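You operate a simulated robot arm through the tools that you are given. There is no shell and no other tool. Be economical: measure what you need, move in short steps, check, and stop when the job is done.

Carry out the task below with a simulated robot arm. There is one attempt and no reset: what you move stays moved.

TASK
Close the purple notebook's wire at the gap its cover names.
Fine: set the gap knob first, a tighter gap crushes the wire; press the lever; knob to LOOSE, then stand the notebook in the jogging cradle.
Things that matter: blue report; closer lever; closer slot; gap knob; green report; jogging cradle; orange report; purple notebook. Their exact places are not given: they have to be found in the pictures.

It is judged by the outcome, as a careful person would: the job done as asked, and still so three seconds after it is handed in. It fails if anything else is knocked over, pushed out of place, dropped, spilled or broken. A push-on lid holds only when it is set on centred and level and pressed home; a screw cap is set on level and turned clockwise until tight.

THE ROBOT
A 6-joint arm with a two-finger parallel gripper on a trunk, on a base that drives. Base frame: it is fixed to the floor where the robot stands at the start and does not move with it; the origin is under the middle of the robot, x ahead of it, y to its left, z up. Readings come in mm, rad, newtons and seconds.
With the tool pointing down near the work surface it reaches from about 440 to 860 mm from the robot's upright axis, wherever it stands. Its first joint turns from -2.007 to 2.007 rad. Places, roughly: closer lever [700, -400, 1100]; closer slot [600, -200, 900]; gap knob [600, 0, 900]; green report [250, 1250, 1000]; jogging cradle [600, 1200, 900]; orange report [250, 1250, 1000]. Payload 4.2 kg.
Tool frame: the origin (TCP) lies between the finger pads and is the grasp point; the fingertips stand 23 mm ahead of it; z points along the fingers, y is the line along which they close. The gripper opens to 94 mm. The fingers are 38 mm wide and 10 mm thick; the gripper's body (54 by 96 mm) begins 39 mm behind the TCP.
Orientation is that of the tool frame in the base frame, as a unit quaternion [x, y, z, w]. With the fingers straight down and closing along the base's y, the tool's x points along the base's -x, its y along +y and its z along -z.

THE INTERFACE
- The arm moves only by the tool servo_tool. Its arguments are lists of equal length, an entry for each row: "dr": the turn, a rotation vector about the base's x, y, z in units of 4 degrees (1.0 is 4 degrees), a list of three; "offset": the shift along the base's x, y, z in units of 40 mm (1.0 is 40 mm), a list of three; "fingers": the closure, from 0 (fully open) to 1 (shut). In form: {"dr": [[ax, ay, az], ...], "offset": [[dx, dy, dz], ...], "fingers": [fingers, ...]}. A call has 1 to 8 rows; each row shifts and turns the commanded pose from where the row before left it. A call with a number of a shift or a turn outside -1 to 1 is refused whole. Each row takes 0.2 s and may step no farther than 50 mm and 0.15 rad from the row before; otherwise, or with a gripper value out of range, the whole call is refused. A pose out of reach is approached as far as the arm can. The call stops where the force on the tool passes 40 N (or 10 N more than at its start, if that is more) or the arm is blocked; 0.2 s more then pass. The fingers move at their own pace (about 108 mm/s each) and stop on an object; they squeeze with about 38 N. The grip force told is the motor's: it shows also when the fingers shut on nothing. Time passes only in rows, and 0.2 s behind the last, so rows that do not move let the fingers close. It gives the time, the measured TCP pose, the force on the tool (base axes), the opening and the grip force at its end, in the units of the frame above (readings bear some noise), with the torque about the TCP (base axes, N m) and any sound that the robot's microphone picked up.
- Cameras (640 x 400 px; columns grow to the right, rows downward): "scene" is now at [216.8, 133.6, 1498.4]; the picture's right is [-0.68, -0.73, 0.00], its down [-0.38, 0.35, -0.86] and it looks along [0.63, -0.58, -0.52] (base axes); focal length 259 px, centre (320, 200). "wrist" rides on the gripper at [86, 16, -75] in the tool frame; the picture's right is [-0.18, 0.98, 0.00], its down [-0.58, -0.11, -0.81] and it looks along [-0.79, -0.15, 0.59] (tool axes); focal length 243 px, centre (320, 200).
- camera(camera): a new picture of that camera. No time passes.
- raise_lower(by): slides the trunk up (or, below 0, down) by that many mm; the arm and the scene camera ride with it, the base frame stays. It gives what a move gives, with no picture.
- steer(legs): drives the robot by 1 to 6 legs, each [ahead, turn to the left] in mm and rad, along the robot's own axes; the way and the turn of a leg run together, so that a leg with both is an arc; at most 1500 mm and 3.142 rad a leg. The arm and the cameras ride along, it lands a little off, and it stops where it bumps. It gives what a move gives.
- aim_head(pan, tilt): turns the head with the scene camera to pan (to the left, within 1.396 rad either way) and tilt (down, from -0.506 to 1.204), counted from straight ahead of the robot. It gives what a move gives.
- point_at(camera, pixels): for up to 12 pixels [column, row] of the newest picture of that camera ("zoom" is the newest enlarged one), the place [x, y, z] in the base frame of the surface seen there, good to about 2 mm. No time passes.
- close_up(camera, box): a new picture of the part [left, top, right, bottom] of that camera's present view, enlarged. No time passes.
- finish_job(): hands the job in; it is judged then, once.

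Keep the steps short. Do not move on a guess: measure, check each grasp and each placing, and mend mistakes. In all there are 80 turns and 68 pictures (those below and enlarged ones count). Leave the gripper open and the arm clear of the work at the hand-in unless told otherwise, and finish with a single line.

The tools are called after "Call:" by a JSON object that holds its "op" and its "data". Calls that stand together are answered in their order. servo_tool: Moves the arm, as the interface text tells. Its arguments: {"type":"object","properties":{"dr":{"type":"array","items":{"type":"array","items":{"type":"number"}}},"offset":{"type":"array","items":{"type":"array","items":{"type":"number"}}},"fingers":{"type":"array","items":{"type":"number"}}},"required":["dr","offset","fingers"]} The other tools are called the same way: raise_lower (by) slides the trunk up or down; steer (legs) drives the base; aim_head (pan, tilt) turns the head that bears the scene camera; camera (camera) takes a picture; point_at (camera, pixels) gives the place of the surface under pixels of a picture; close_up (camera, box) takes an enlarged picture of a part of a camera's view; finish_job () hands the job in.

At the start:

```text
t: 0.0
ee_pos: [586.6, -138.7, 1348.9]
tool_rot: [-0.001, 1.0, 0.0, -0.001]
force: [0.3, -0.3, 0.8]
torque: [0.02, 0.02, 0.01]
grip_width: 93.9
finger_force: 0.0
trunk travel left (down, up): [-850.0, 140.0]
robot x, y, heading: [-0.9, 0.2, 0.003]
head pan, tilt: [-0.745, 0.541]
```

scene: 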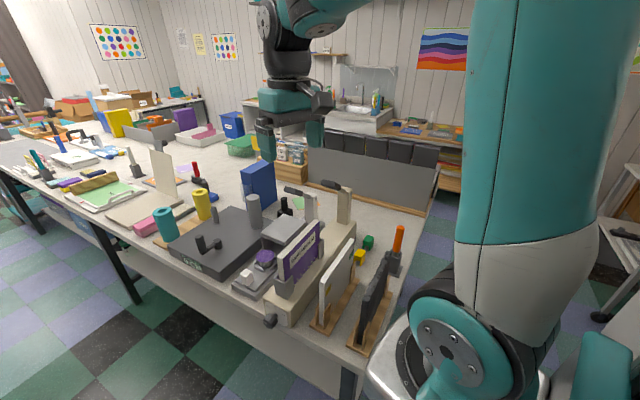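
wrist: 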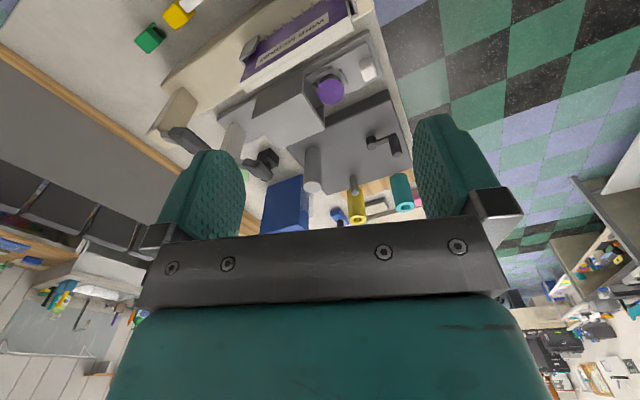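

I see the bench with a machine that says "WIRE BINDING" or similar, in the middle of the scene picture. I'll enlarge that part from both cameras.

Call:
{"op": "close_up", "data": {"camera": "scene", "box": [160, 150, 420, 350]}}

Call:
{"op": "close_up", "data": {"camera": "wrist", "box": [130, 0, 430, 220]}}

```text
2.00 times, centred on (290, 250) of scene
```

zoom: 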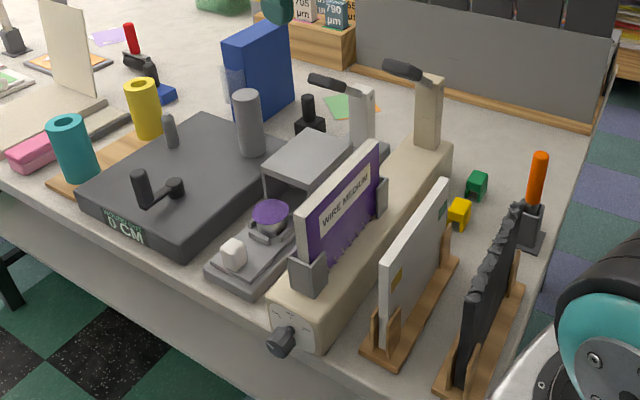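

```text
1.82 times, centred on (280, 110) of wrist
```

zoom: 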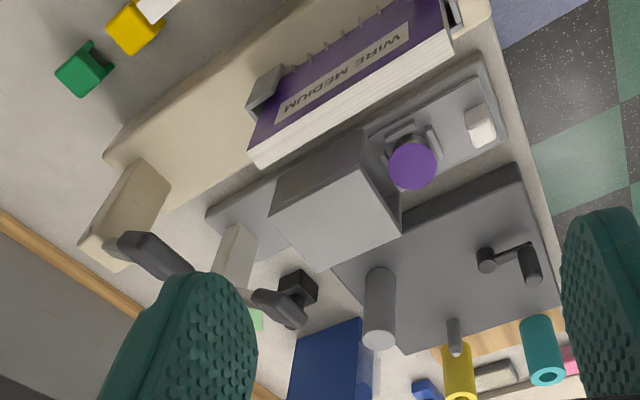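

The purple cover reads "WIRE MEDIUM", and the notebook already stands in the cream-coloured closer. The knob is at the near end and the lever at the far end. I'll measure them in the scene picture.

Call:
{"op": "close_up", "data": {"camera": "scene", "box": [240, 290, 340, 353]}}

Call:
{"op": "point_at", "data": {"camera": "scene", "pixels": [[271, 320], [277, 310], [310, 308], [281, 262], [318, 222], [285, 291], [338, 205], [322, 184], [343, 189], [350, 222], [300, 190], [357, 255]]}}

```text
6.35 times, centred on (290, 322) of scene
```

zoom: 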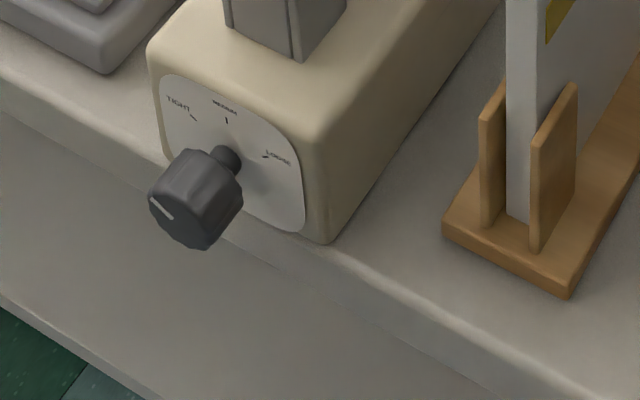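

```text
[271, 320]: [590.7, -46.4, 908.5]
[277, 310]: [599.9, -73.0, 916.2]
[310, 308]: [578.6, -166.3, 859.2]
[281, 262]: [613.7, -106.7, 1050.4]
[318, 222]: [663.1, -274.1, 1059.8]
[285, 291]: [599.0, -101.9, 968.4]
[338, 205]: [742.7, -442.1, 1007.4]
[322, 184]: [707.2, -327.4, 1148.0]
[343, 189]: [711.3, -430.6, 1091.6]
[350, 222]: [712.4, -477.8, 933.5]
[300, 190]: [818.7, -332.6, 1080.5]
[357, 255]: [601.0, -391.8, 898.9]
```

The knob (white line) now points at TIGHT. MEDIUM is upright and LOOSE is to the right. Next I'll look closely at the lever and the notebook, then turn the head left towards the cradle.

Call:
{"op": "close_up", "data": {"camera": "scene", "box": [270, 165, 390, 240]}}

Call:
{"op": "point_at", "data": {"camera": "zoom", "pixels": [[285, 92], [330, 115], [370, 140], [400, 130], [440, 140], [390, 200], [430, 270], [100, 115], [190, 140], [480, 310], [330, 370], [200, 330]]}}

Call:
{"op": "aim_head", "data": {"pan": 1.1, "tilt": 0.5}}

Call:
{"op": "camera", "data": {"camera": "scene"}}

```text
5.33 times, centred on (330, 202) of scene
```

zoom: 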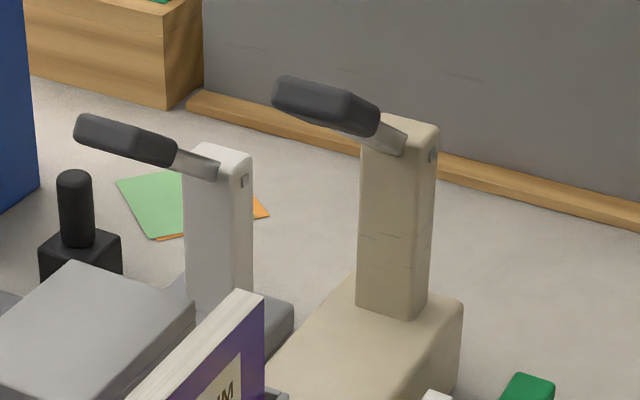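

```text
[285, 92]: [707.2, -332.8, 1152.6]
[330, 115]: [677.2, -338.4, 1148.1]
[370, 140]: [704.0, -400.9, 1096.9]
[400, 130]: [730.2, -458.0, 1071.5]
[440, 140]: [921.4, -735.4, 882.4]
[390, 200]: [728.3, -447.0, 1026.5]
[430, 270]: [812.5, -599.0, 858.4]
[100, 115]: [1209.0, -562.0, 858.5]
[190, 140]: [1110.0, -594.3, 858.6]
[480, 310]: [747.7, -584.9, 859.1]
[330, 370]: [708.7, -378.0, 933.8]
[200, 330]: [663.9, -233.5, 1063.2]
```

```text
t: 1.8
ee_pos: [585.3, -139.6, 1347.1]
tool_rot: [-0.001, 1.0, 0.001, 0.001]
force: [-0.1, -0.4, 0.6]
torque: [-0.01, 0.02, -0.03]
grip_width: 94.0
finger_force: 0.0
trunk travel left (down, up): [-850.0, 140.0]
robot x, y, heading: [1.9, -0.1, -0.003]
head pan, tilt: [1.1, 0.499]
```

```text
61 pictures are left
```

scene: 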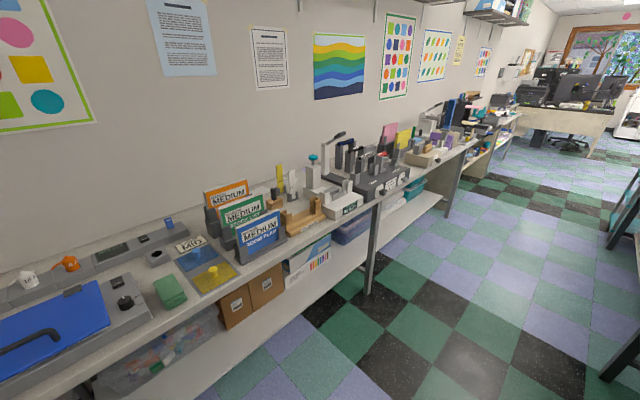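

The blue, green and orange reports stand on the left bench, and near (302,212) there is a wooden thing that may be the cradle. I'll enlarge and measure it.

Call:
{"op": "close_up", "data": {"camera": "scene", "box": [190, 120, 390, 270]}}

Call:
{"op": "point_at", "data": {"camera": "scene", "pixels": [[282, 222], [302, 212], [318, 202], [290, 210], [324, 214], [292, 224], [262, 235], [241, 216], [345, 207], [308, 240], [300, 200]]}}

```text
2.67 times, centred on (290, 195) of scene
```

zoom: 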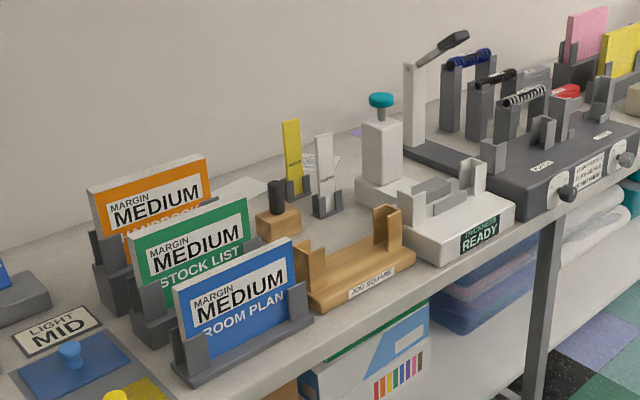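

```text
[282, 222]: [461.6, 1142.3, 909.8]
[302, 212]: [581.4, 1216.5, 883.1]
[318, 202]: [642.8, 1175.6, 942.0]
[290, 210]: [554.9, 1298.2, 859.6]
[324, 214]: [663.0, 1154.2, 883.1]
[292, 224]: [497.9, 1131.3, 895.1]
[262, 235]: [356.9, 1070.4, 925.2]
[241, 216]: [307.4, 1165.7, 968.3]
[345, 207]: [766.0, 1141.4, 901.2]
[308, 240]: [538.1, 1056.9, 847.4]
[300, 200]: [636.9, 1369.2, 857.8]
```

The blocks by the blue report are not the cradle. The wooden "JOG SQUARE" piece around (585,1165) is. Now I'll turn the head back and measure the knob's axis on its dial face.

Call:
{"op": "aim_head", "data": {"pan": -0.3, "tilt": 0.85}}

Call:
{"op": "camera", "data": {"camera": "scene"}}

```text
t: 3.4
ee_pos: [586.8, -140.4, 1348.3]
tool_rot: [0.0, 1.0, 0.0, 0.0]
force: [0.2, -0.6, 0.7]
torque: [0.01, -0.01, 0.01]
grip_width: 94.0
finger_force: 0.1
trunk travel left (down, up): [-850.0, 140.0]
robot x, y, heading: [0.5, 1.4, -0.001]
head pan, tilt: [-0.3, 0.85]
```

```text
59 pictures are left
```

scene: 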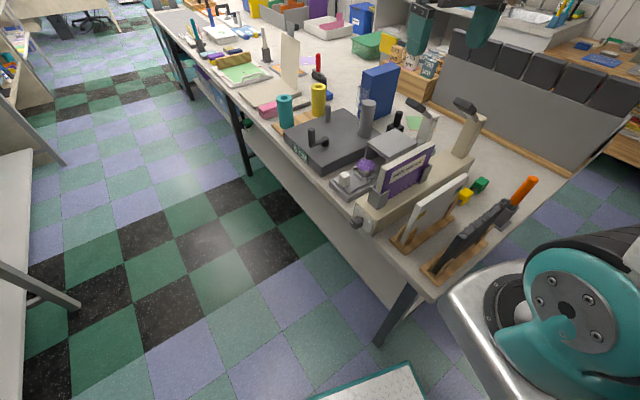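

Call:
{"op": "close_up", "data": {"camera": "scene", "box": [335, 190, 399, 230]}}

Call:
{"op": "close_up", "data": {"camera": "scene", "box": [330, 130, 490, 230]}}

```text
10.00 times, centred on (367, 210) of scene
```

zoom: 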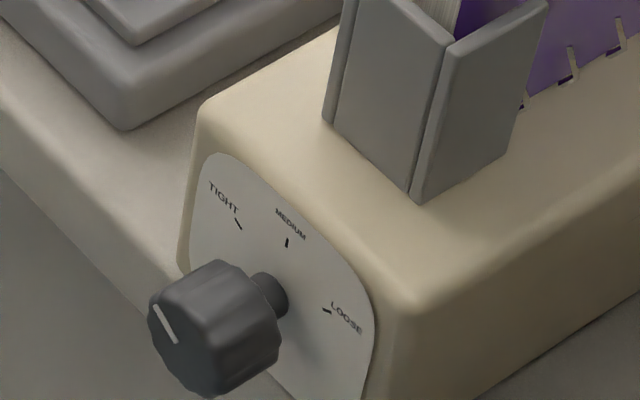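

```text
4.00 times, centred on (410, 180) of scene
```

zoom: 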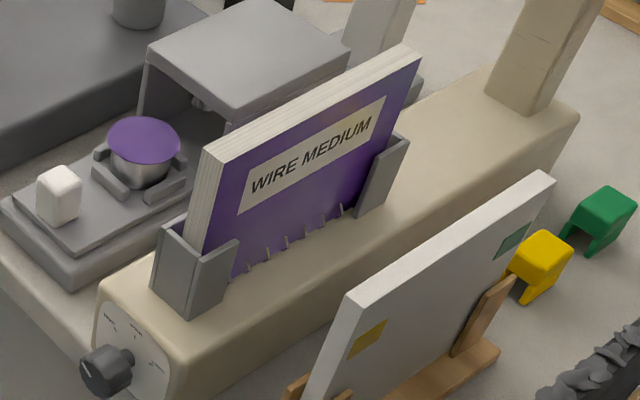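

I'll measure the knob, dial, notebook and slot posts on this enlarged picture.

Call:
{"op": "point_at", "data": {"camera": "zoom", "pixels": [[92, 372], [112, 345], [118, 390], [107, 325], [140, 335], [155, 375], [212, 160], [400, 55], [232, 155], [412, 70], [200, 280], [380, 190]]}}

Call:
{"op": "point_at", "data": {"camera": "zoom", "pixels": [[175, 340], [570, 115], [120, 285], [200, 150], [190, 250], [240, 245], [225, 290], [395, 140], [300, 180], [360, 175], [490, 75], [370, 240]]}}

```text
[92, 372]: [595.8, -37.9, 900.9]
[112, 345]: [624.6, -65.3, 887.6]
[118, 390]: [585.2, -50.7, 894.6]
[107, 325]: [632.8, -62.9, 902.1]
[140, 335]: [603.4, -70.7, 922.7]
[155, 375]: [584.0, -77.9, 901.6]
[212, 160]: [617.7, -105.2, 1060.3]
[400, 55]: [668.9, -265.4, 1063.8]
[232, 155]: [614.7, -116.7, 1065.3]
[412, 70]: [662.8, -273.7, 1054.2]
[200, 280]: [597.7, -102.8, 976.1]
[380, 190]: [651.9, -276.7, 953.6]
```

```text
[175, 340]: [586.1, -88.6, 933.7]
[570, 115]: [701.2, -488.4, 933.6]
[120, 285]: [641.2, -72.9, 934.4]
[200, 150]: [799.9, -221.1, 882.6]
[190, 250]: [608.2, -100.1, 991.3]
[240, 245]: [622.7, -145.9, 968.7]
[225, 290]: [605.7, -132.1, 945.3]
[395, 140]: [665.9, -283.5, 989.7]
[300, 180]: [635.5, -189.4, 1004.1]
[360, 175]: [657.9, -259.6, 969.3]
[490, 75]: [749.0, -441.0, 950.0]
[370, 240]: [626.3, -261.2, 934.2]
```

The closer's axis runs along about (0.277,-0.961). The knob's front centre is near (597,-37,900), with a diameter of about 32 mm. I'll tip the tool to point along that axis while moving it out over the aisle, staying high.

Call:
{"op": "servo_tool", "data": {"dr": [[-0.983, -0.283, 0], [-0.983, -0.283, 0], [-0.983, -0.283, 0], [-0.983, -0.283, 0], [-0.983, -0.283, 0], [-0.983, -0.283, 0], [-0.983, -0.283, 0], [-0.983, -0.283, 0]], "offset": [[-0.03, 0.3, 0], [-0.03, 0.3, 0], [-0.03, 0.3, 0], [-0.03, 0.3, 0], [-0.03, 0.3, 0], [-0.03, 0.3, 0], [-0.03, 0.3, 0], [-0.03, 0.3, 0]], "fingers": [0, 0, 0, 0, 0, 0, 0, 0]}}

Call:
{"op": "servo_tool", "data": {"dr": [[-0.983, -0.283, 0], [-0.983, -0.283, 0], [-0.983, -0.283, 0], [-0.983, -0.283, 0], [-0.983, -0.283, 0], [-0.983, -0.283, 0], [-0.983, -0.283, 0], [-0.983, -0.283, 0]], "offset": [[-0.03, 0.3, 0], [-0.03, 0.3, 0], [-0.03, 0.3, 0], [-0.03, 0.3, 0], [-0.03, 0.3, 0], [-0.03, 0.3, 0], [-0.03, 0.3, 0], [-0.03, 0.3, 0]], "fingers": [0, 0, 0, 0, 0, 0, 0, 0]}}

Call:
{"op": "servo_tool", "data": {"dr": [[-0.983, -0.283, 0], [-0.983, -0.283, 0], [-0.983, -0.283, 0], [-0.983, -0.283, 0], [-0.983, -0.283, 0], [-0.983, -0.283, 0], [0, 0, 0]], "offset": [[-0.03, 0.2, 0], [-0.03, 0.2, 0], [-0.03, 0.2, 0], [-0.03, 0.2, 0], [-0.03, 0.2, 0], [-0.03, 0.2, 0], [0, 0, 0]], "fingers": [0, 0, 0, 0, 0, 0, 0]}}

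Call:
{"op": "camera", "data": {"camera": "scene"}}

```text
t: 5.2
ee_pos: [575.3, -41.0, 1348.4]
tool_rot: [0.0, 0.959, -0.271, 0.079]
force: [-0.7, -1.1, -0.1]
torque: [0.04, 0.01, 0.04]
grip_width: 93.9
finger_force: 0.1
trunk travel left (down, up): [-850.0, 140.0]
robot x, y, heading: [0.9, 1.3, 0.002]
head pan, tilt: [-0.3, 0.85]
```

```text
t: 7.0
ee_pos: [555.6, -2.4, 1268.1]
tool_rot: [-0.001, 0.842, -0.518, 0.151]
force: [0.4, -0.4, 0.0]
torque: [-0.01, -0.05, -0.01]
grip_width: 94.2
finger_force: 0.2
out of reach, approached as far as the arm can: row 4, 5, 6, 7, 8
trunk travel left (down, up): [-850.0, 140.0]
robot x, y, heading: [-2.1, -1.7, -0.001]
head pan, tilt: [-0.3, 0.85]
```

```text
t: 8.6
ee_pos: [491.6, -26.1, 1186.3]
tool_rot: [-0.001, 0.708, -0.678, 0.196]
force: [-0.2, 0.2, -0.3]
torque: [0.0, -0.01, -0.01]
grip_width: 94.2
finger_force: 0.0
out of reach, approached as far as the arm can: row 1, 2, 3, 4, 5, 6
trunk travel left (down, up): [-850.0, 140.0]
robot x, y, heading: [-1.8, -1.3, 0.002]
head pan, tilt: [-0.3, 0.85]
```

```text
56 pictures are left
```

scene: 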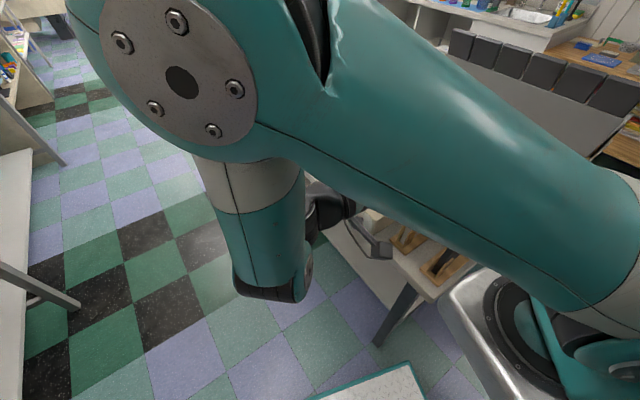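

The arm reaches badly sideways, so I'll work from the aisle instead, facing the knob. First I'll swing the tool to point straight ahead of the robot, still high.

Call:
{"op": "servo_tool", "data": {"dr": [[0, 0, 1], [0, 0, 1], [0, 0, 1], [0, 0, 1], [0, 0, 1], [0, 0, 1], [0, 0, 1], [0, 0, 1]], "offset": [[0.2, 0, 0.1], [0.2, 0, 0.1], [0.2, 0, 0.1], [0.2, 0, 0.1], [0.2, 0, 0.1], [0.2, 0, 0.1], [0.2, 0, 0.1], [0.2, 0, 0.1]], "fingers": [0, 0, 0, 0, 0, 0, 0, 0]}}

Call:
{"op": "servo_tool", "data": {"dr": [[0, 0, 1], [0, 0, 1], [0, 0, 1], [0, 0, 1], [0, 0, 1], [0, 0, 1], [0, 0, 1], [0, 0, 1]], "offset": [[0.2, 0, 0], [0.2, 0, 0], [0.2, 0, 0], [0.2, 0, 0], [0.2, 0, 0], [0.2, 0, 0], [0.2, 0, 0], [0.2, 0, 0]], "fingers": [0, 0, 0, 0, 0, 0, 0, 0]}}

Call:
{"op": "servo_tool", "data": {"dr": [[0, 0, 1], [0, 0, 1], [0, 0, 0.48], [0, 0, 0]], "offset": [[0, 0, 0], [0, 0, 0], [0, 0, 0], [0, 0, 0]], "fingers": [0, 0, 0, 0]}}

Call:
{"op": "camera", "data": {"camera": "scene"}}

```text
t: 10.4
ee_pos: [535.7, -18.8, 1197.9]
tool_rot: [-0.195, 0.683, -0.597, 0.373]
force: [0.2, -0.4, 0.0]
torque: [0.02, -0.03, 0.04]
grip_width: 94.1
finger_force: 0.0
out of reach, approached as far as the arm can: row 3, 5, 6, 7, 8
trunk travel left (down, up): [-850.0, 140.0]
robot x, y, heading: [-2.4, 1.4, 0.002]
head pan, tilt: [-0.3, 0.85]
```

```text
t: 12.2
ee_pos: [481.7, 86.5, 1111.9]
tool_rot: [-0.376, 0.601, -0.472, 0.525]
force: [0.7, -0.6, 0.8]
torque: [0.0, 0.0, 0.02]
grip_width: 93.9
finger_force: 0.1
out of reach, approached as far as the arm can: row 1, 2, 3, 4, 5, 6, 7, 8
trunk travel left (down, up): [-850.0, 140.0]
robot x, y, heading: [-3.4, 1.3, -0.002]
head pan, tilt: [-0.3, 0.85]
```

```text
t: 13.2
ee_pos: [455.5, 106.4, 1089.1]
tool_rot: [-0.418, 0.571, -0.43, 0.561]
force: [-0.1, -1.0, 0.5]
torque: [0.03, -0.03, -0.03]
grip_width: 94.2
finger_force: 0.0
out of reach, approached as far as the arm can: row 1, 2, 3
trunk travel left (down, up): [-850.0, 140.0]
robot x, y, heading: [1.1, -1.9, -0.001]
head pan, tilt: [-0.3, 0.85]
```

```text
55 pictures are left
```

scene: 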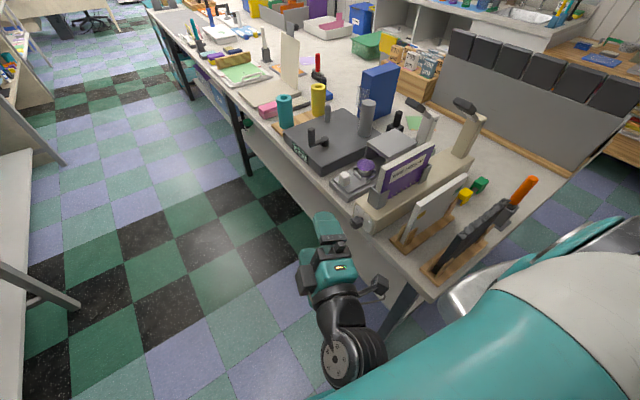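

The tool now points straight ahead (+x) at (455,106,1089). I'll test whether the arm moves freely forward from here.

Call:
{"op": "servo_tool", "data": {"dr": [[0, 0, 0], [0, 0, 0], [0, 0, 0], [0, 0, 0], [0, 0, 0]], "offset": [[0.5, 0, 0.5], [0.5, 0, 0.5], [0.5, 0, 0.5], [0.5, 0, 0.5], [0, 0, 0]], "fingers": [0, 0, 0, 0, 0]}}

```text
t: 14.4
ee_pos: [452.8, 122.4, 1122.0]
tool_rot: [-0.417, 0.571, -0.447, 0.548]
force: [0.3, -0.4, 0.6]
torque: [-0.01, -0.03, -0.01]
grip_width: 94.0
finger_force: 0.1
out of reach, approached as far as the arm can: row 1, 2, 3, 4
trunk travel left (down, up): [-850.0, 140.0]
robot x, y, heading: [-2.3, 2.7, 0.0]
head pan, tilt: [-0.3, 0.85]
```

Still stuck: a wrist joint limit in this branch. I'll go back to tool-down, which is well within reach, while moving out over the aisle.

Call:
{"op": "servo_tool", "data": {"dr": [[0, 1, 0], [0, 1, 0], [0, 1, 0], [0, 1, 0], [0, 1, 0], [0, 1, 0], [0, 1, 0], [0, 1, 0]], "offset": [[0, 0, 0], [0, 0, 0], [0, 0, 0], [0, 0, 0], [0, 0, 0], [0, 0, 0], [0, 0, 0], [0, 0, 0]], "fingers": [0, 0, 0, 0, 0, 0, 0, 0]}}

Call:
{"op": "servo_tool", "data": {"dr": [[0, 1, 0], [0, 1, 0], [0, 1, 0], [0, 1, 0], [0, 1, 0], [0, 1, 0], [0, 1, 0], [0, 1, 0]], "offset": [[0, 0, 0], [0, 0, 0], [0, 0, 0], [0, 0, 0], [0, 0, 0], [0, 0, 0], [0, 0, 0], [0, 0, 0]], "fingers": [0, 0, 0, 0, 0, 0, 0, 0]}}

Call:
{"op": "servo_tool", "data": {"dr": [[0, 1, 0], [0, 1, 0], [0, 1, 0], [0, 1, 0], [0, 1, 0], [0, 1, 0], [0, 0.5, 0], [0, 0, 0]], "offset": [[0, 0, 0], [0, 0, 0], [0, 0, 0], [0, 0, 0], [0, 0, 0], [0, 0, 0], [0, 0, 0], [0, 0, 0]], "fingers": [0, 0, 0, 0, 0, 0, 0, 0]}}

Call:
{"op": "camera", "data": {"camera": "scene"}}

```text
t: 15.1
ee_pos: [450.4, 117.9, 1086.0]
tool_rot: [-0.494, 0.578, -0.446, 0.472]
force: [-0.7, 0.5, 0.3]
torque: [0.01, 0.03, 0.01]
grip_width: 94.0
finger_force: 0.1
out of reach, approached as far as the arm can: row 1, 2, 3
trunk travel left (down, up): [-850.0, 140.0]
robot x, y, heading: [2.0, -2.2, 0.001]
head pan, tilt: [-0.3, 0.85]
stopped in row 3: the arm was blocked; the commanded pose is now the measured one
```

```text
t: 16.0
ee_pos: [452.2, 97.1, 1049.6]
tool_rot: [-0.574, 0.583, -0.445, 0.364]
force: [-0.4, 0.0, 0.1]
torque: [0.0, 0.02, -0.01]
grip_width: 94.0
finger_force: 0.0
out of reach, approached as far as the arm can: row 1, 2, 3
trunk travel left (down, up): [-850.0, 140.0]
robot x, y, heading: [-0.7, -3.0, 0.003]
head pan, tilt: [-0.3, 0.85]
stopped in row 4: the arm was blocked; the commanded pose is now the measured one
```

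```text
t: 16.9
ee_pos: [437.0, 80.1, 1013.8]
tool_rot: [0.676, -0.548, 0.424, -0.252]
force: [0.7, 0.5, 0.1]
torque: [0.05, 0.01, -0.01]
grip_width: 93.8
finger_force: 0.0
out of reach, approached as far as the arm can: row 1, 2, 4
trunk travel left (down, up): [-850.0, 140.0]
robot x, y, heading: [0.6, 0.3, 0.001]
head pan, tilt: [-0.3, 0.85]
stopped in row 4: the arm was blocked; the commanded pose is now the measured one
```

```text
54 pictures are left
```

scene: 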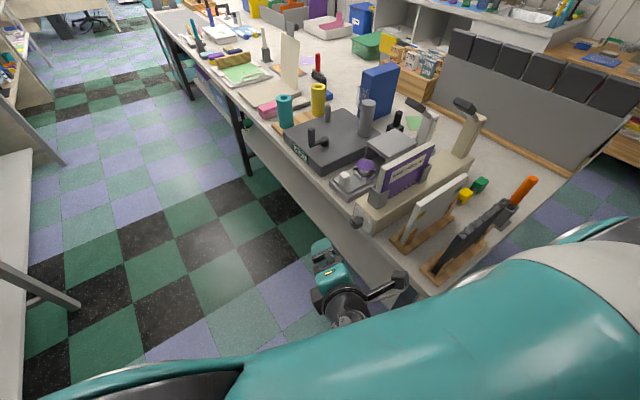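

The arm is folding badly here. I'll go back by the direct turn to the home orientation (about 113° around (0.507,0.301,-0.809)), rising as I go.

Call:
{"op": "servo_tool", "data": {"dr": [[0.62, 0.37, -0.99], [0.62, 0.37, -0.99], [0.62, 0.37, -0.99], [0.62, 0.37, -0.99], [0.62, 0.37, -0.99], [0.62, 0.37, -0.99], [0.62, 0.37, -0.99], [0.62, 0.37, -0.99]], "offset": [[0.13, -0.02, 0.26], [0.13, -0.02, 0.26], [0.13, -0.02, 0.26], [0.13, -0.02, 0.26], [0.13, -0.02, 0.26], [0.13, -0.02, 0.26], [0.13, -0.02, 0.26], [0.13, -0.02, 0.26]], "fingers": [0, 0, 0, 0, 0, 0, 0, 0]}}

```text
t: 17.6
ee_pos: [427.0, 60.5, 1004.1]
tool_rot: [0.686, -0.549, 0.438, -0.192]
force: [0.1, -1.7, 0.1]
torque: [0.05, 0.0, 0.04]
grip_width: 94.1
finger_force: 0.0
out of reach, approached as far as the arm can: row 1
trunk travel left (down, up): [-850.0, 140.0]
robot x, y, heading: [-2.0, 1.5, 0.003]
head pan, tilt: [-0.3, 0.85]
stopped in row 3: the arm was blocked; the commanded pose is now the measured one
```

Blocked again. I'll look through the wrist camera to see what is near.

Call:
{"op": "camera", "data": {"camera": "wrist"}}

Call:
{"op": "aim_head", "data": {"pan": 0.2, "tilt": 1.2}}

Call:
{"op": "camera", "data": {"camera": "scene"}}

```text
53 pictures are left
```

wrist: 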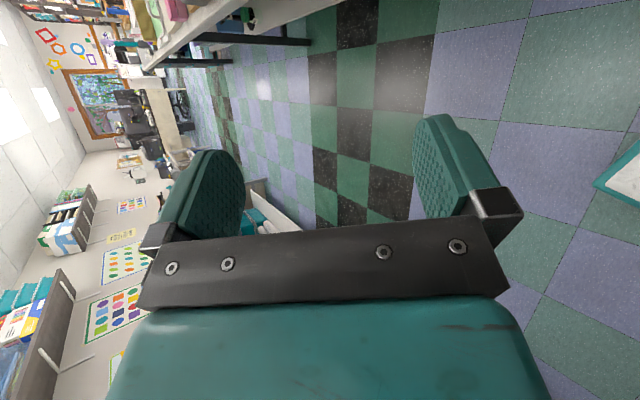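

```text
t: 18.5
ee_pos: [427.6, 62.6, 1001.8]
tool_rot: [0.684, -0.552, 0.436, -0.194]
force: [-0.4, 1.7, -1.1]
torque: [-0.08, -0.04, -0.13]
grip_width: 94.1
finger_force: 0.1
trunk travel left (down, up): [-850.0, 140.0]
robot x, y, heading: [1.1, -3.1, -0.007]
head pan, tilt: [0.201, 1.201]
```

```text
52 pictures are left
```

scene: 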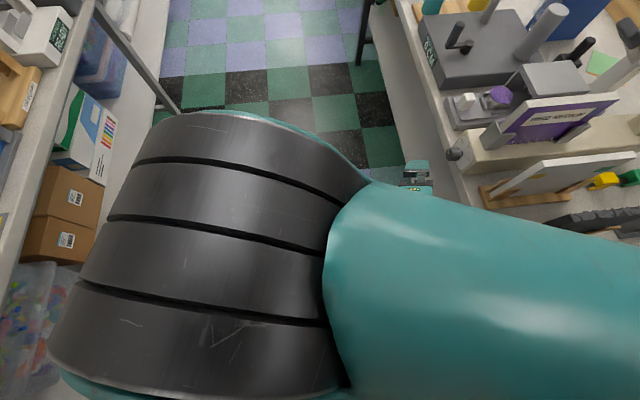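

The elbow is folded close by the head. I'll try small straight moves away (forward and up) to free it.

Call:
{"op": "servo_tool", "data": {"dr": [[0, 0, 0], [0, 0, 0], [0, 0, 0], [0, 0, 0], [0, 0, 0], [0, 0, 0]], "offset": [[0.3, -0.3, 0], [0.3, -0.3, 0], [0.3, -0.3, 0], [0.3, -0.3, 0], [0.3, -0.3, 0], [0, 0, 0]], "fingers": [0, 0, 0, 0, 0, 0]}}

```text
t: 19.9
ee_pos: [496.1, 27.7, 985.9]
tool_rot: [0.684, -0.552, 0.435, -0.198]
force: [0.5, 0.2, -0.3]
torque: [0.04, 0.0, -0.03]
grip_width: 93.7
finger_force: 0.1
out of reach, approached as far as the arm can: row 1, 2, 3, 4, 5
trunk travel left (down, up): [-850.0, 140.0]
robot x, y, heading: [0.3, -2.8, 0.003]
head pan, tilt: [0.201, 1.201]
```

That moved it. Next I'll go up and a little forward, with small turns toward home.

Call:
{"op": "servo_tool", "data": {"dr": [[0.3, 0.18, -0.48], [0.3, 0.18, -0.48], [0.3, 0.18, -0.48], [0.3, 0.18, -0.48], [0.3, 0.18, -0.48], [0.3, 0.18, -0.48], [0.3, 0.18, -0.48], [0, 0, 0]], "offset": [[0.1, 0, 0.5], [0.1, 0, 0.5], [0.1, 0, 0.5], [0.1, 0, 0.5], [0.1, 0, 0.5], [0.1, 0, 0.5], [0.1, 0, 0.5], [0, 0, 0]], "fingers": [0, 0, 0, 0, 0, 0, 0, 0]}}

Call:
{"op": "camera", "data": {"camera": "scene"}}

```text
t: 21.7
ee_pos: [539.3, 44.0, 1114.5]
tool_rot: [-0.617, 0.667, -0.381, 0.171]
force: [-0.6, -0.2, -0.8]
torque: [0.03, 0.0, 0.01]
grip_width: 94.0
finger_force: 0.0
out of reach, approached as far as the arm can: row 1, 2, 3, 5
trunk travel left (down, up): [-850.0, 140.0]
robot x, y, heading: [0.7, -1.2, 0.001]
head pan, tilt: [0.201, 1.201]
```

```text
51 pictures are left
```

scene: 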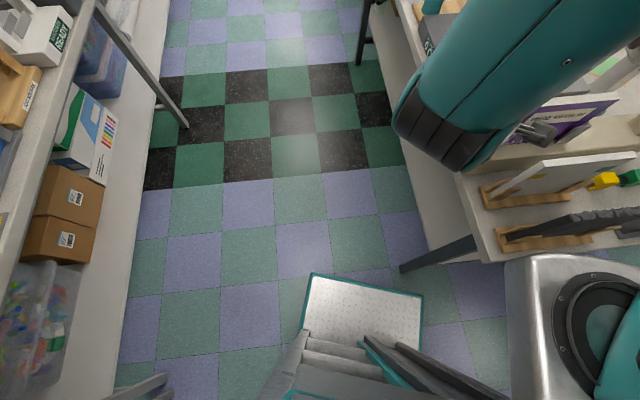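

The arm is free now. I'll finish turning to the tool-down home orientation while rising.

Call:
{"op": "servo_tool", "data": {"dr": [[0.613, 0.276, -0.994], [0.613, 0.276, -0.994], [0.613, 0.276, -0.994], [0.613, 0.276, -0.994], [0.613, 0.276, -0.994], [0.613, 0.276, -0.994], [0.613, 0.276, -0.994]], "offset": [[0.05, 0, 0.25], [0.05, 0, 0.25], [0.05, 0, 0.25], [0.05, 0, 0.25], [0.05, 0, 0.25], [0.05, 0, 0.25], [0.05, 0, 0.25]], "fingers": [0, 0, 0, 0, 0, 0, 0]}}

Call:
{"op": "servo_tool", "data": {"dr": [[0.613, 0.276, -0.994], [0.613, 0.276, -0.994], [0.613, 0.276, -0.994], [0.613, 0.276, -0.994], [0.613, 0.276, -0.994], [0.613, 0.276, -0.994], [0.613, 0.276, -0.994]], "offset": [[0, 0, 0.25], [0, 0, 0.25], [0, 0, 0.25], [0, 0, 0.25], [0, 0, 0.25], [0, 0, 0.25], [0, 0, 0.25]], "fingers": [0, 0, 0, 0, 0, 0, 0]}}

Call:
{"op": "servo_tool", "data": {"dr": [[0.613, 0.276, -0.994], [0.613, 0.276, -0.994], [0.613, 0.276, -0.994], [0.613, 0.276, -0.994], [0.613, 0.276, -0.994], [0.613, 0.276, -0.994], [0, 0, 0]], "offset": [[0, 0, 0.1], [0, 0, 0.1], [0, 0, 0.1], [0, 0, 0.1], [0, 0, 0.1], [0, 0, 0.1], [0, 0, 0]], "fingers": [0, 0, 0, 0, 0, 0, 0]}}

```text
t: 23.3
ee_pos: [550.0, 41.6, 1181.9]
tool_rot: [-0.43, 0.854, -0.267, 0.119]
force: [0.4, 0.1, 0.5]
torque: [0.01, 0.0, -0.01]
grip_width: 94.0
finger_force: 0.1
trunk travel left (down, up): [-850.0, 140.0]
robot x, y, heading: [-0.9, -0.0, -0.002]
head pan, tilt: [0.201, 1.201]
```

```text
t: 24.9
ee_pos: [551.1, 40.9, 1253.6]
tool_rot: [-0.207, 0.968, -0.129, 0.055]
force: [0.0, 0.0, 0.2]
torque: [0.02, -0.02, 0.0]
grip_width: 94.0
finger_force: 0.1
trunk travel left (down, up): [-850.0, 140.0]
robot x, y, heading: [-0.6, 0.4, 0.001]
head pan, tilt: [0.201, 1.201]
```

```text
t: 26.5
ee_pos: [552.9, 41.9, 1276.4]
tool_rot: [-0.002, 1.0, -0.002, -0.001]
force: [0.4, 0.0, 0.4]
torque: [0.03, 0.0, 0.02]
grip_width: 94.1
finger_force: 0.2
trunk travel left (down, up): [-850.0, 140.0]
robot x, y, heading: [-0.6, 3.0, 0.002]
head pan, tilt: [0.201, 1.201]
```

The arm is home. Before driving I'll measure the bench corner, the floor plate and the left bench edge in the newest scene picture.

Call:
{"op": "point_at", "data": {"camera": "scene", "pixels": [[480, 262], [420, 210], [312, 280], [360, 310], [420, 295], [560, 265], [510, 300], [170, 100], [100, 200], [380, 20], [400, 268], [300, 350]]}}

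```text
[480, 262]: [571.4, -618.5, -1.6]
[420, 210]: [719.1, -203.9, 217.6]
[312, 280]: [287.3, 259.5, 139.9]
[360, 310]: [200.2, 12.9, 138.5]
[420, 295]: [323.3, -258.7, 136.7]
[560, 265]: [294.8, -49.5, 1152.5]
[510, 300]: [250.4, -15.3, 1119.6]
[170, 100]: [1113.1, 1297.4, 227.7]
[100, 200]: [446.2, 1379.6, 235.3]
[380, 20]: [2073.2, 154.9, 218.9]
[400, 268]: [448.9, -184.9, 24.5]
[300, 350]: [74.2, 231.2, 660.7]
```

The robot's base reaches about 300 mm ahead and 260 mm to each side, so there is room. I'll drive round into the aisle to face along the closer at about (464,424), heading -1.29.

Call:
{"op": "steer", "data": {"legs": [[0, 1.25], [440, 0], [0, -1.25], [325, 0], [0, -1.29]]}}

Call:
{"op": "aim_head", "data": {"pan": -0.1, "tilt": 0.8}}

Call:
{"op": "camera", "data": {"camera": "scene"}}

```text
t: 40.2
ee_pos: [681.1, -105.0, 1275.4]
tool_rot: [0.586, 0.81, -0.002, -0.002]
force: [0.0, 0.3, -0.8]
torque: [0.03, 0.0, -0.01]
grip_width: 94.0
finger_force: 0.1
trunk travel left (down, up): [-850.0, 140.0]
robot x, y, heading: [471.1, 408.4, -1.259]
head pan, tilt: [0.201, 1.201]
```

```text
t: 41.1
ee_pos: [680.8, -105.2, 1276.9]
tool_rot: [0.586, 0.811, -0.002, -0.002]
force: [0.6, 0.5, 0.0]
torque: [0.0, 0.0, 0.0]
grip_width: 93.9
finger_force: 0.0
trunk travel left (down, up): [-850.0, 140.0]
robot x, y, heading: [471.7, 405.8, -1.256]
head pan, tilt: [-0.099, 0.799]
```

```text
50 pictures are left
```

scene: 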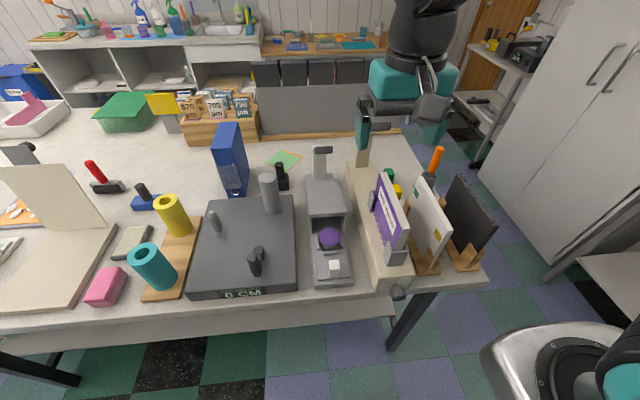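

I'm now facing the closer. I'll enlarge the knob/dial and the lever.

Call:
{"op": "close_up", "data": {"camera": "scene", "box": [360, 260, 440, 310]}}

Call:
{"op": "point_at", "data": {"camera": "zoom", "pixels": [[318, 258], [300, 240], [340, 240], [318, 285], [290, 210], [345, 205], [250, 200], [380, 195], [318, 235], [290, 262], [350, 262], [318, 200]]}}

Call:
{"op": "close_up", "data": {"camera": "scene", "box": [300, 80, 460, 180]}}

```text
8.00 times, centred on (400, 285) of scene
```

zoom: 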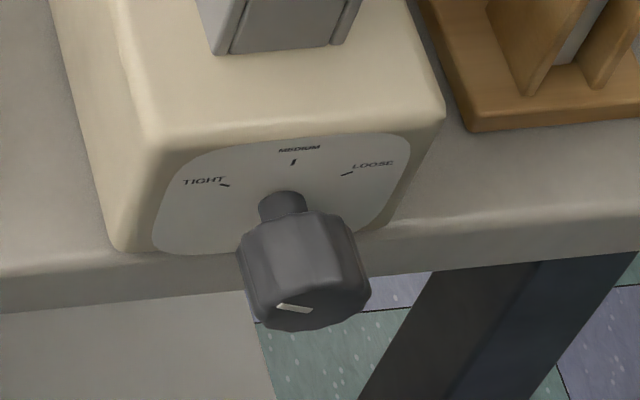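

```text
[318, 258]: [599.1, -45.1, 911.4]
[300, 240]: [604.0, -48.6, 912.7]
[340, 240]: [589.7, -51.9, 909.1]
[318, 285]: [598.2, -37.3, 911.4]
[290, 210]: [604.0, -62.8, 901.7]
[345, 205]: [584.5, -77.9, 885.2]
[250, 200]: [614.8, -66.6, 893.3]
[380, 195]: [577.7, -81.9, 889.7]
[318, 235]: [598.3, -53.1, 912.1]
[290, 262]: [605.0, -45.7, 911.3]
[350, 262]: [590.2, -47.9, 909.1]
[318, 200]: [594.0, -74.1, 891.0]
```

```text
4.00 times, centred on (380, 130) of scene
```

zoom: 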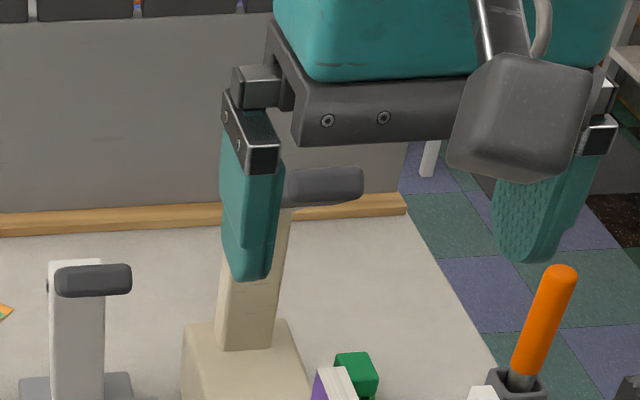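

The knob's axis runs near (602,-47,893), and the white line is visible on its front. I'll check the neighbours beside it so the tilted hand won't touch them: the grey press at about (352,282) and the report stands.

Call:
{"op": "point_at", "data": {"camera": "scene", "pixels": [[352, 283], [352, 270], [335, 265], [350, 240], [342, 215], [312, 283], [425, 270], [430, 240], [410, 235], [398, 240], [445, 210], [400, 292]]}}

```text
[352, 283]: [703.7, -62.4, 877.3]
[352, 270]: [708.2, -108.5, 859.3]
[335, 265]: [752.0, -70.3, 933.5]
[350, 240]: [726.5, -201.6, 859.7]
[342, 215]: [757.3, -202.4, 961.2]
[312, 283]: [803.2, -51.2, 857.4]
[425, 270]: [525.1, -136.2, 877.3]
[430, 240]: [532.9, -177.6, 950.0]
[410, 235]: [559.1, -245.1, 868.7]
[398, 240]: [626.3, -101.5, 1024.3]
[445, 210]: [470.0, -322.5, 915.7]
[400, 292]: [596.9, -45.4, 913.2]
```

The press is 100 mm to the side, so it's clear. I'll move out over the knob at height, tilting the hand 30° to the left so the fingers straddle the knob sideways.

Call:
{"op": "servo_tool", "data": {"dr": [[-0.26, 0.901, -0.07], [-0.26, 0.901, -0.07], [-0.26, 0.901, -0.07], [-0.26, 0.901, -0.07], [-0.26, 0.901, -0.07], [-0.26, 0.901, -0.07], [-0.26, 0.901, -0.07], [-0.26, 0.901, -0.07]], "offset": [[-0.103, 0.244, 0], [-0.103, 0.244, 0], [-0.103, 0.244, 0], [-0.103, 0.244, 0], [-0.103, 0.244, 0], [-0.103, 0.244, 0], [-0.103, 0.244, 0], [-0.103, 0.244, 0]], "fingers": [0, 0, 0, 0, 0, 0, 0, 0]}}

Call:
{"op": "raise_lower", "data": {"by": -290}}

Call:
{"op": "camera", "data": {"camera": "wrist"}}

Call:
{"op": "camera", "data": {"camera": "scene"}}

```text
t: 42.9
ee_pos: [648.0, -25.8, 1277.7]
tool_rot: [0.581, 0.77, -0.206, -0.162]
force: [0.1, 0.0, 0.2]
torque: [0.02, -0.02, -0.04]
grip_width: 94.0
finger_force: 0.1
trunk travel left (down, up): [-850.0, 140.0]
robot x, y, heading: [470.5, 406.2, -1.261]
head pan, tilt: [-0.099, 0.799]
```

```text
t: 45.8
ee_pos: [648.7, -25.9, 988.1]
tool_rot: [0.582, 0.77, -0.206, -0.161]
force: [-0.3, -0.7, -0.8]
torque: [0.02, 0.02, -0.03]
grip_width: 94.0
finger_force: 0.1
trunk travel left (down, up): [-560.0, 430.0]
robot x, y, heading: [472.0, 406.2, -1.26]
head pan, tilt: [-0.099, 0.799]
```

```text
47 pictures are left
```

wrist: 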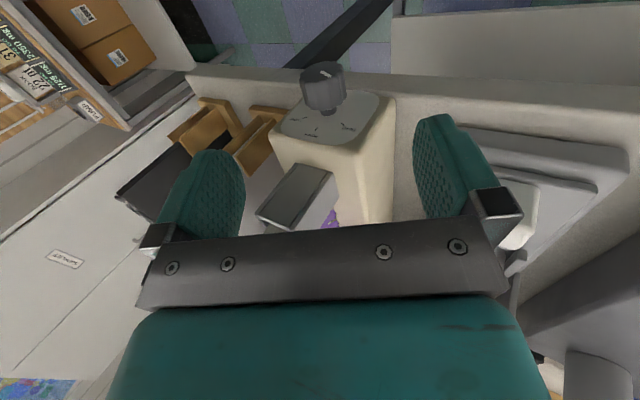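

```text
46 pictures are left
```

scene: 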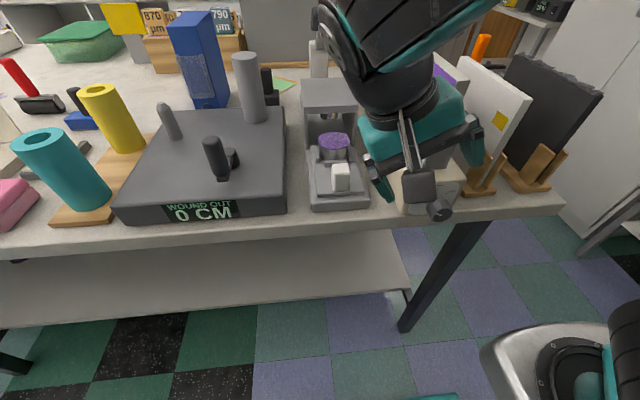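

The wrist camera sees the knob and dial at (322,85). I'll enlarge and measure the knob's front face and dial.

Call:
{"op": "close_up", "data": {"camera": "wrist", "box": [264, 50, 400, 150]}}

Call:
{"op": "point_at", "data": {"camera": "wrist", "pixels": [[322, 73], [306, 74], [340, 72], [320, 82], [323, 66], [325, 100], [310, 100], [340, 98], [290, 128], [372, 120], [340, 140], [370, 100]]}}

```text
4.00 times, centred on (332, 100) of wrist
```

zoom: 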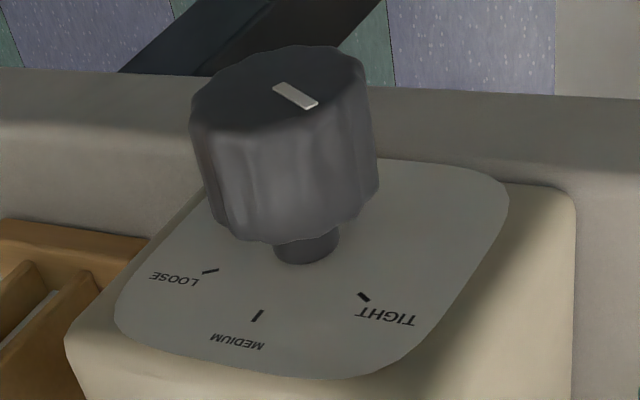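

```text
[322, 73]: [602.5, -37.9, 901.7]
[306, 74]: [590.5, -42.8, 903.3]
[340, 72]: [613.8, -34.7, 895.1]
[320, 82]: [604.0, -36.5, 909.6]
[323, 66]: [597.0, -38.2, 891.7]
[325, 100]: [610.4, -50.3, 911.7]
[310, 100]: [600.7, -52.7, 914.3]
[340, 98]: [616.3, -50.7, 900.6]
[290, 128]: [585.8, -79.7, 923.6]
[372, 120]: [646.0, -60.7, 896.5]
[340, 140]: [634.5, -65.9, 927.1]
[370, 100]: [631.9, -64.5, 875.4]
```

I'll measure the three dial marks to get the exact turning angles.

Call:
{"op": "point_at", "data": {"camera": "zoom", "pixels": [[363, 297], [257, 315], [210, 271], [308, 262], [277, 85], [315, 106], [195, 110], [366, 70], [300, 48], [255, 345], [385, 318], [175, 280]]}}

```text
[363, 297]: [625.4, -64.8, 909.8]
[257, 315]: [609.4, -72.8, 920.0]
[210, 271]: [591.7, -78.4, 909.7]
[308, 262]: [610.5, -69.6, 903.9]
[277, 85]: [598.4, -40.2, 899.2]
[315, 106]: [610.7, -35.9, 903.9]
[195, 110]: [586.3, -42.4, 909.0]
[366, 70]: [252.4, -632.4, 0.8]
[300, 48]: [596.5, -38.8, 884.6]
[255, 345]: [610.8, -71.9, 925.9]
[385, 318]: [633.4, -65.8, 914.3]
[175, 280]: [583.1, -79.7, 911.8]
```

The marks stand at -60°, 0° and +60°, and the axis is at (600,-41,899). The hand's tilt is right, so I'll slide it down along its own axis to straddle the knob, open.

Call:
{"op": "servo_tool", "data": {"dr": [[0, 0, 0], [0, 0, 0], [0, 0, 0], [0, 0, 0], [0, 0, 0]], "offset": [[-0.305, -0.097, -0.556], [-0.305, -0.097, -0.556], [-0.305, -0.097, -0.556], [-0.305, -0.097, -0.556], [0, 0, 0]], "fingers": [0, 0, 0, 0, 0]}}

Call:
{"op": "camera", "data": {"camera": "wrist"}}

```text
t: 47.0
ee_pos: [601.5, -40.0, 903.7]
tool_rot: [0.585, 0.77, -0.205, -0.154]
force: [0.3, 8.2, 24.8]
torque: [-0.74, -1.04, 0.37]
grip_width: 93.9
finger_force: 0.1
trunk travel left (down, up): [-560.0, 430.0]
robot x, y, heading: [471.6, 408.5, -1.258]
head pan, tilt: [-0.099, 0.799]
stopped in row 5: the force on the tool passed its limit at 47 N (the readings are from after the stop); the commanded pose is now the measured one
```

```text
44 pictures are left
```

wrist: 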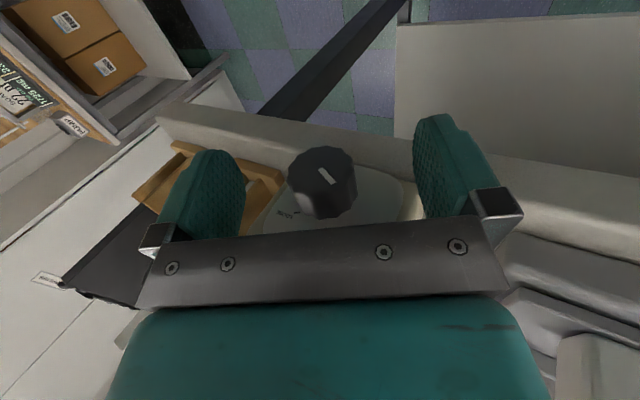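

The lower fingertip touched the bench top (tip z about 860). I'll back off 15 mm, narrow the fingers to about 60 mm, and go back in.

Call:
{"op": "servo_tool", "data": {"dr": [[0, 0, 0], [0, 0, 0], [0, 0, 0], [0, 0, 0]], "offset": [[0.18, 0.05, 0.33], [0, 0, 0], [0, 0, 0], [0, 0, 0]], "fingers": [0, 0.4, 0.4, 0.4]}}

```text
t: 48.0
ee_pos: [609.3, -38.3, 916.9]
tool_rot: [0.583, 0.77, -0.205, -0.157]
force: [0.7, 0.0, 0.1]
torque: [-0.01, -0.02, 0.01]
grip_width: 56.2
finger_force: 0.0
trunk travel left (down, up): [-560.0, 430.0]
robot x, y, heading: [473.2, 409.3, -1.259]
head pan, tilt: [-0.099, 0.799]
```

Call:
{"op": "servo_tool", "data": {"dr": [[0, 0, 0], [0, 0, 0], [0, 0, 0], [0, 0, 0]], "offset": [[0, 0, 0], [-0.09, -0.03, -0.17], [-0.09, -0.03, -0.17], [0, 0, 0]], "fingers": [0.48, 0.48, 0.48, 0.48]}}

Call:
{"op": "servo_tool", "data": {"dr": [[0, 0, 0], [0, 0, 0], [0, 0, 0], [0, 0, 0]], "offset": [[0, 0, 0], [0, 0, 0], [0, 0, 0], [0, 0, 0]], "fingers": [0.7, 0.8, 0.8, 0.8]}}

Call:
{"op": "camera", "data": {"camera": "wrist"}}

```text
t: 49.0
ee_pos: [601.8, -41.2, 902.4]
tool_rot: [0.585, 0.769, -0.206, -0.154]
force: [7.9, 0.4, 33.1]
torque: [-0.65, -1.18, 0.19]
grip_width: 49.1
finger_force: 0.1
trunk travel left (down, up): [-560.0, 430.0]
robot x, y, heading: [471.4, 407.7, -1.263]
head pan, tilt: [-0.099, 0.799]
```

```text
t: 49.4
ee_pos: [603.1, -42.0, 903.2]
tool_rot: [0.584, 0.77, -0.205, -0.154]
force: [-0.7, 6.5, 26.8]
torque: [0.73, -0.65, 0.7]
grip_width: 34.4
finger_force: 45.1
trunk travel left (down, up): [-560.0, 430.0]
robot x, y, heading: [473.3, 409.4, -1.257]
head pan, tilt: [-0.099, 0.799]
stopped in row 2: the force on the tool passed its limit at 45 N (the readings are from after the stop); the commanded pose is now the measured one
```

```text
43 pictures are left
```

wrist: 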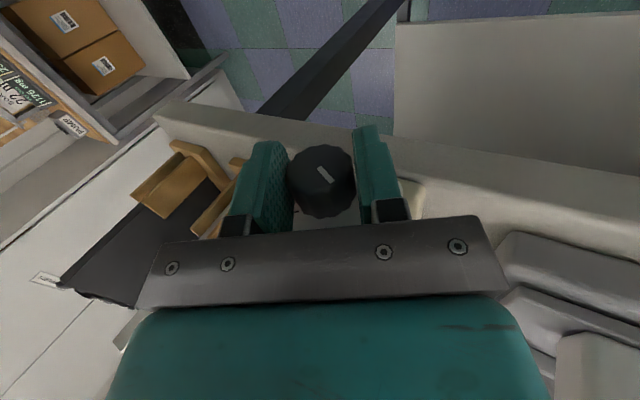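

The knob is between the fingers (34.4 mm), but 27 N pushes up. From the torque, the hand's body is leaning on the closer's top corner. I'll open slightly and back off 7 mm towards me and 5 mm out before gripping again.

Call:
{"op": "servo_tool", "data": {"dr": [[0, 0, 0], [0, 0, 0], [0, 0, 0], [0, 0, 0]], "offset": [[0, 0, 0], [0.012, 0.185, 0.108], [0, 0, 0], [0, 0, 0]], "fingers": [0.48, 0.48, 0.48, 0.48]}}

```text
t: 50.4
ee_pos: [602.7, -35.6, 906.3]
tool_rot: [0.584, 0.77, -0.205, -0.154]
force: [-0.2, 0.6, -1.4]
torque: [-0.02, -0.01, 0.02]
grip_width: 48.8
finger_force: 0.1
trunk travel left (down, up): [-560.0, 430.0]
robot x, y, heading: [475.1, 412.4, -1.258]
head pan, tilt: [-0.099, 0.799]
```

Force is gone and the hand is centred on the knob. Closing the fingers.

Call:
{"op": "servo_tool", "data": {"dr": [[0, 0, 0], [0, 0, 0], [0, 0, 0], [0, 0, 0]], "offset": [[0, 0, 0], [0, 0, 0], [0, 0, 0], [0, 0, 0]], "fingers": [0.7, 0.8, 0.8, 0.8]}}

Call:
{"op": "close_up", "data": {"camera": "wrist", "box": [240, 110, 400, 210]}}

```text
t: 51.4
ee_pos: [602.8, -34.7, 905.4]
tool_rot: [0.584, 0.77, -0.205, -0.154]
force: [-2.7, -3.3, 1.8]
torque: [0.51, 0.15, 0.84]
grip_width: 34.0
finger_force: 44.4
trunk travel left (down, up): [-560.0, 430.0]
robot x, y, heading: [466.2, 409.3, -1.257]
head pan, tilt: [-0.099, 0.799]
```

```text
4.00 times, centred on (320, 160) of wrist
```

zoom: 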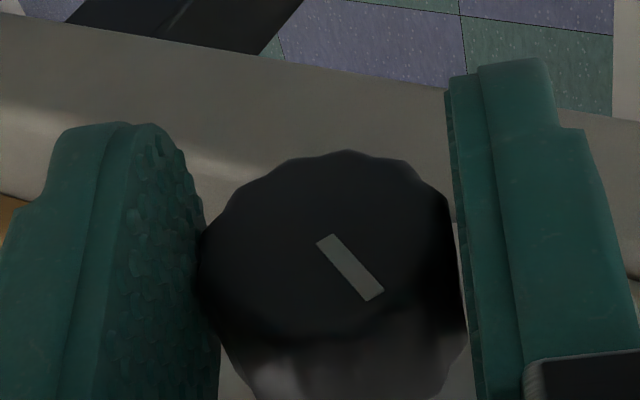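

Well gripped (34 mm). I'll turn clockwise about the knob's axis, 32° first, with the hand following the arc.

Call:
{"op": "servo_tool", "data": {"dr": [[0.277, -0.961, 0], [0.277, -0.961, 0], [0.277, -0.961, 0], [0.277, -0.961, 0], [0.277, -0.961, 0], [0.277, -0.961, 0], [0.277, -0.961, 0], [0.277, -0.961, 0]], "offset": [[-0.013, -0.004, 0.003], [-0.013, -0.004, 0.003], [-0.013, -0.004, 0.003], [-0.013, -0.004, 0.003], [-0.013, -0.004, 0.003], [-0.013, -0.004, 0.003], [-0.013, -0.004, 0.003], [-0.013, -0.004, 0.003]], "fingers": [0.8, 0.8, 0.8, 0.8, 0.8, 0.8, 0.8, 0.8]}}

Call:
{"op": "close_up", "data": {"camera": "wrist", "box": [240, 110, 400, 210]}}

```text
t: 53.2
ee_pos: [596.8, -36.7, 907.2]
tool_rot: [0.605, 0.796, 0.016, 0.01]
force: [-8.6, -12.1, 8.7]
torque: [0.04, 0.11, 0.48]
grip_width: 33.9
finger_force: 45.0
trunk travel left (down, up): [-560.0, 430.0]
robot x, y, heading: [471.1, 408.5, -1.259]
head pan, tilt: [-0.099, 0.799]
```

```text
4.00 times, centred on (320, 160) of wrist
```

zoom: 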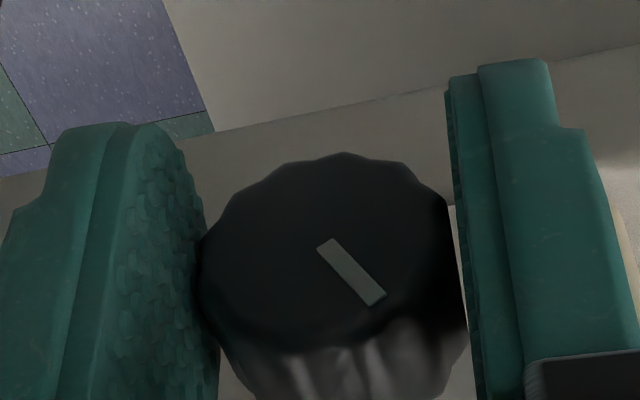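

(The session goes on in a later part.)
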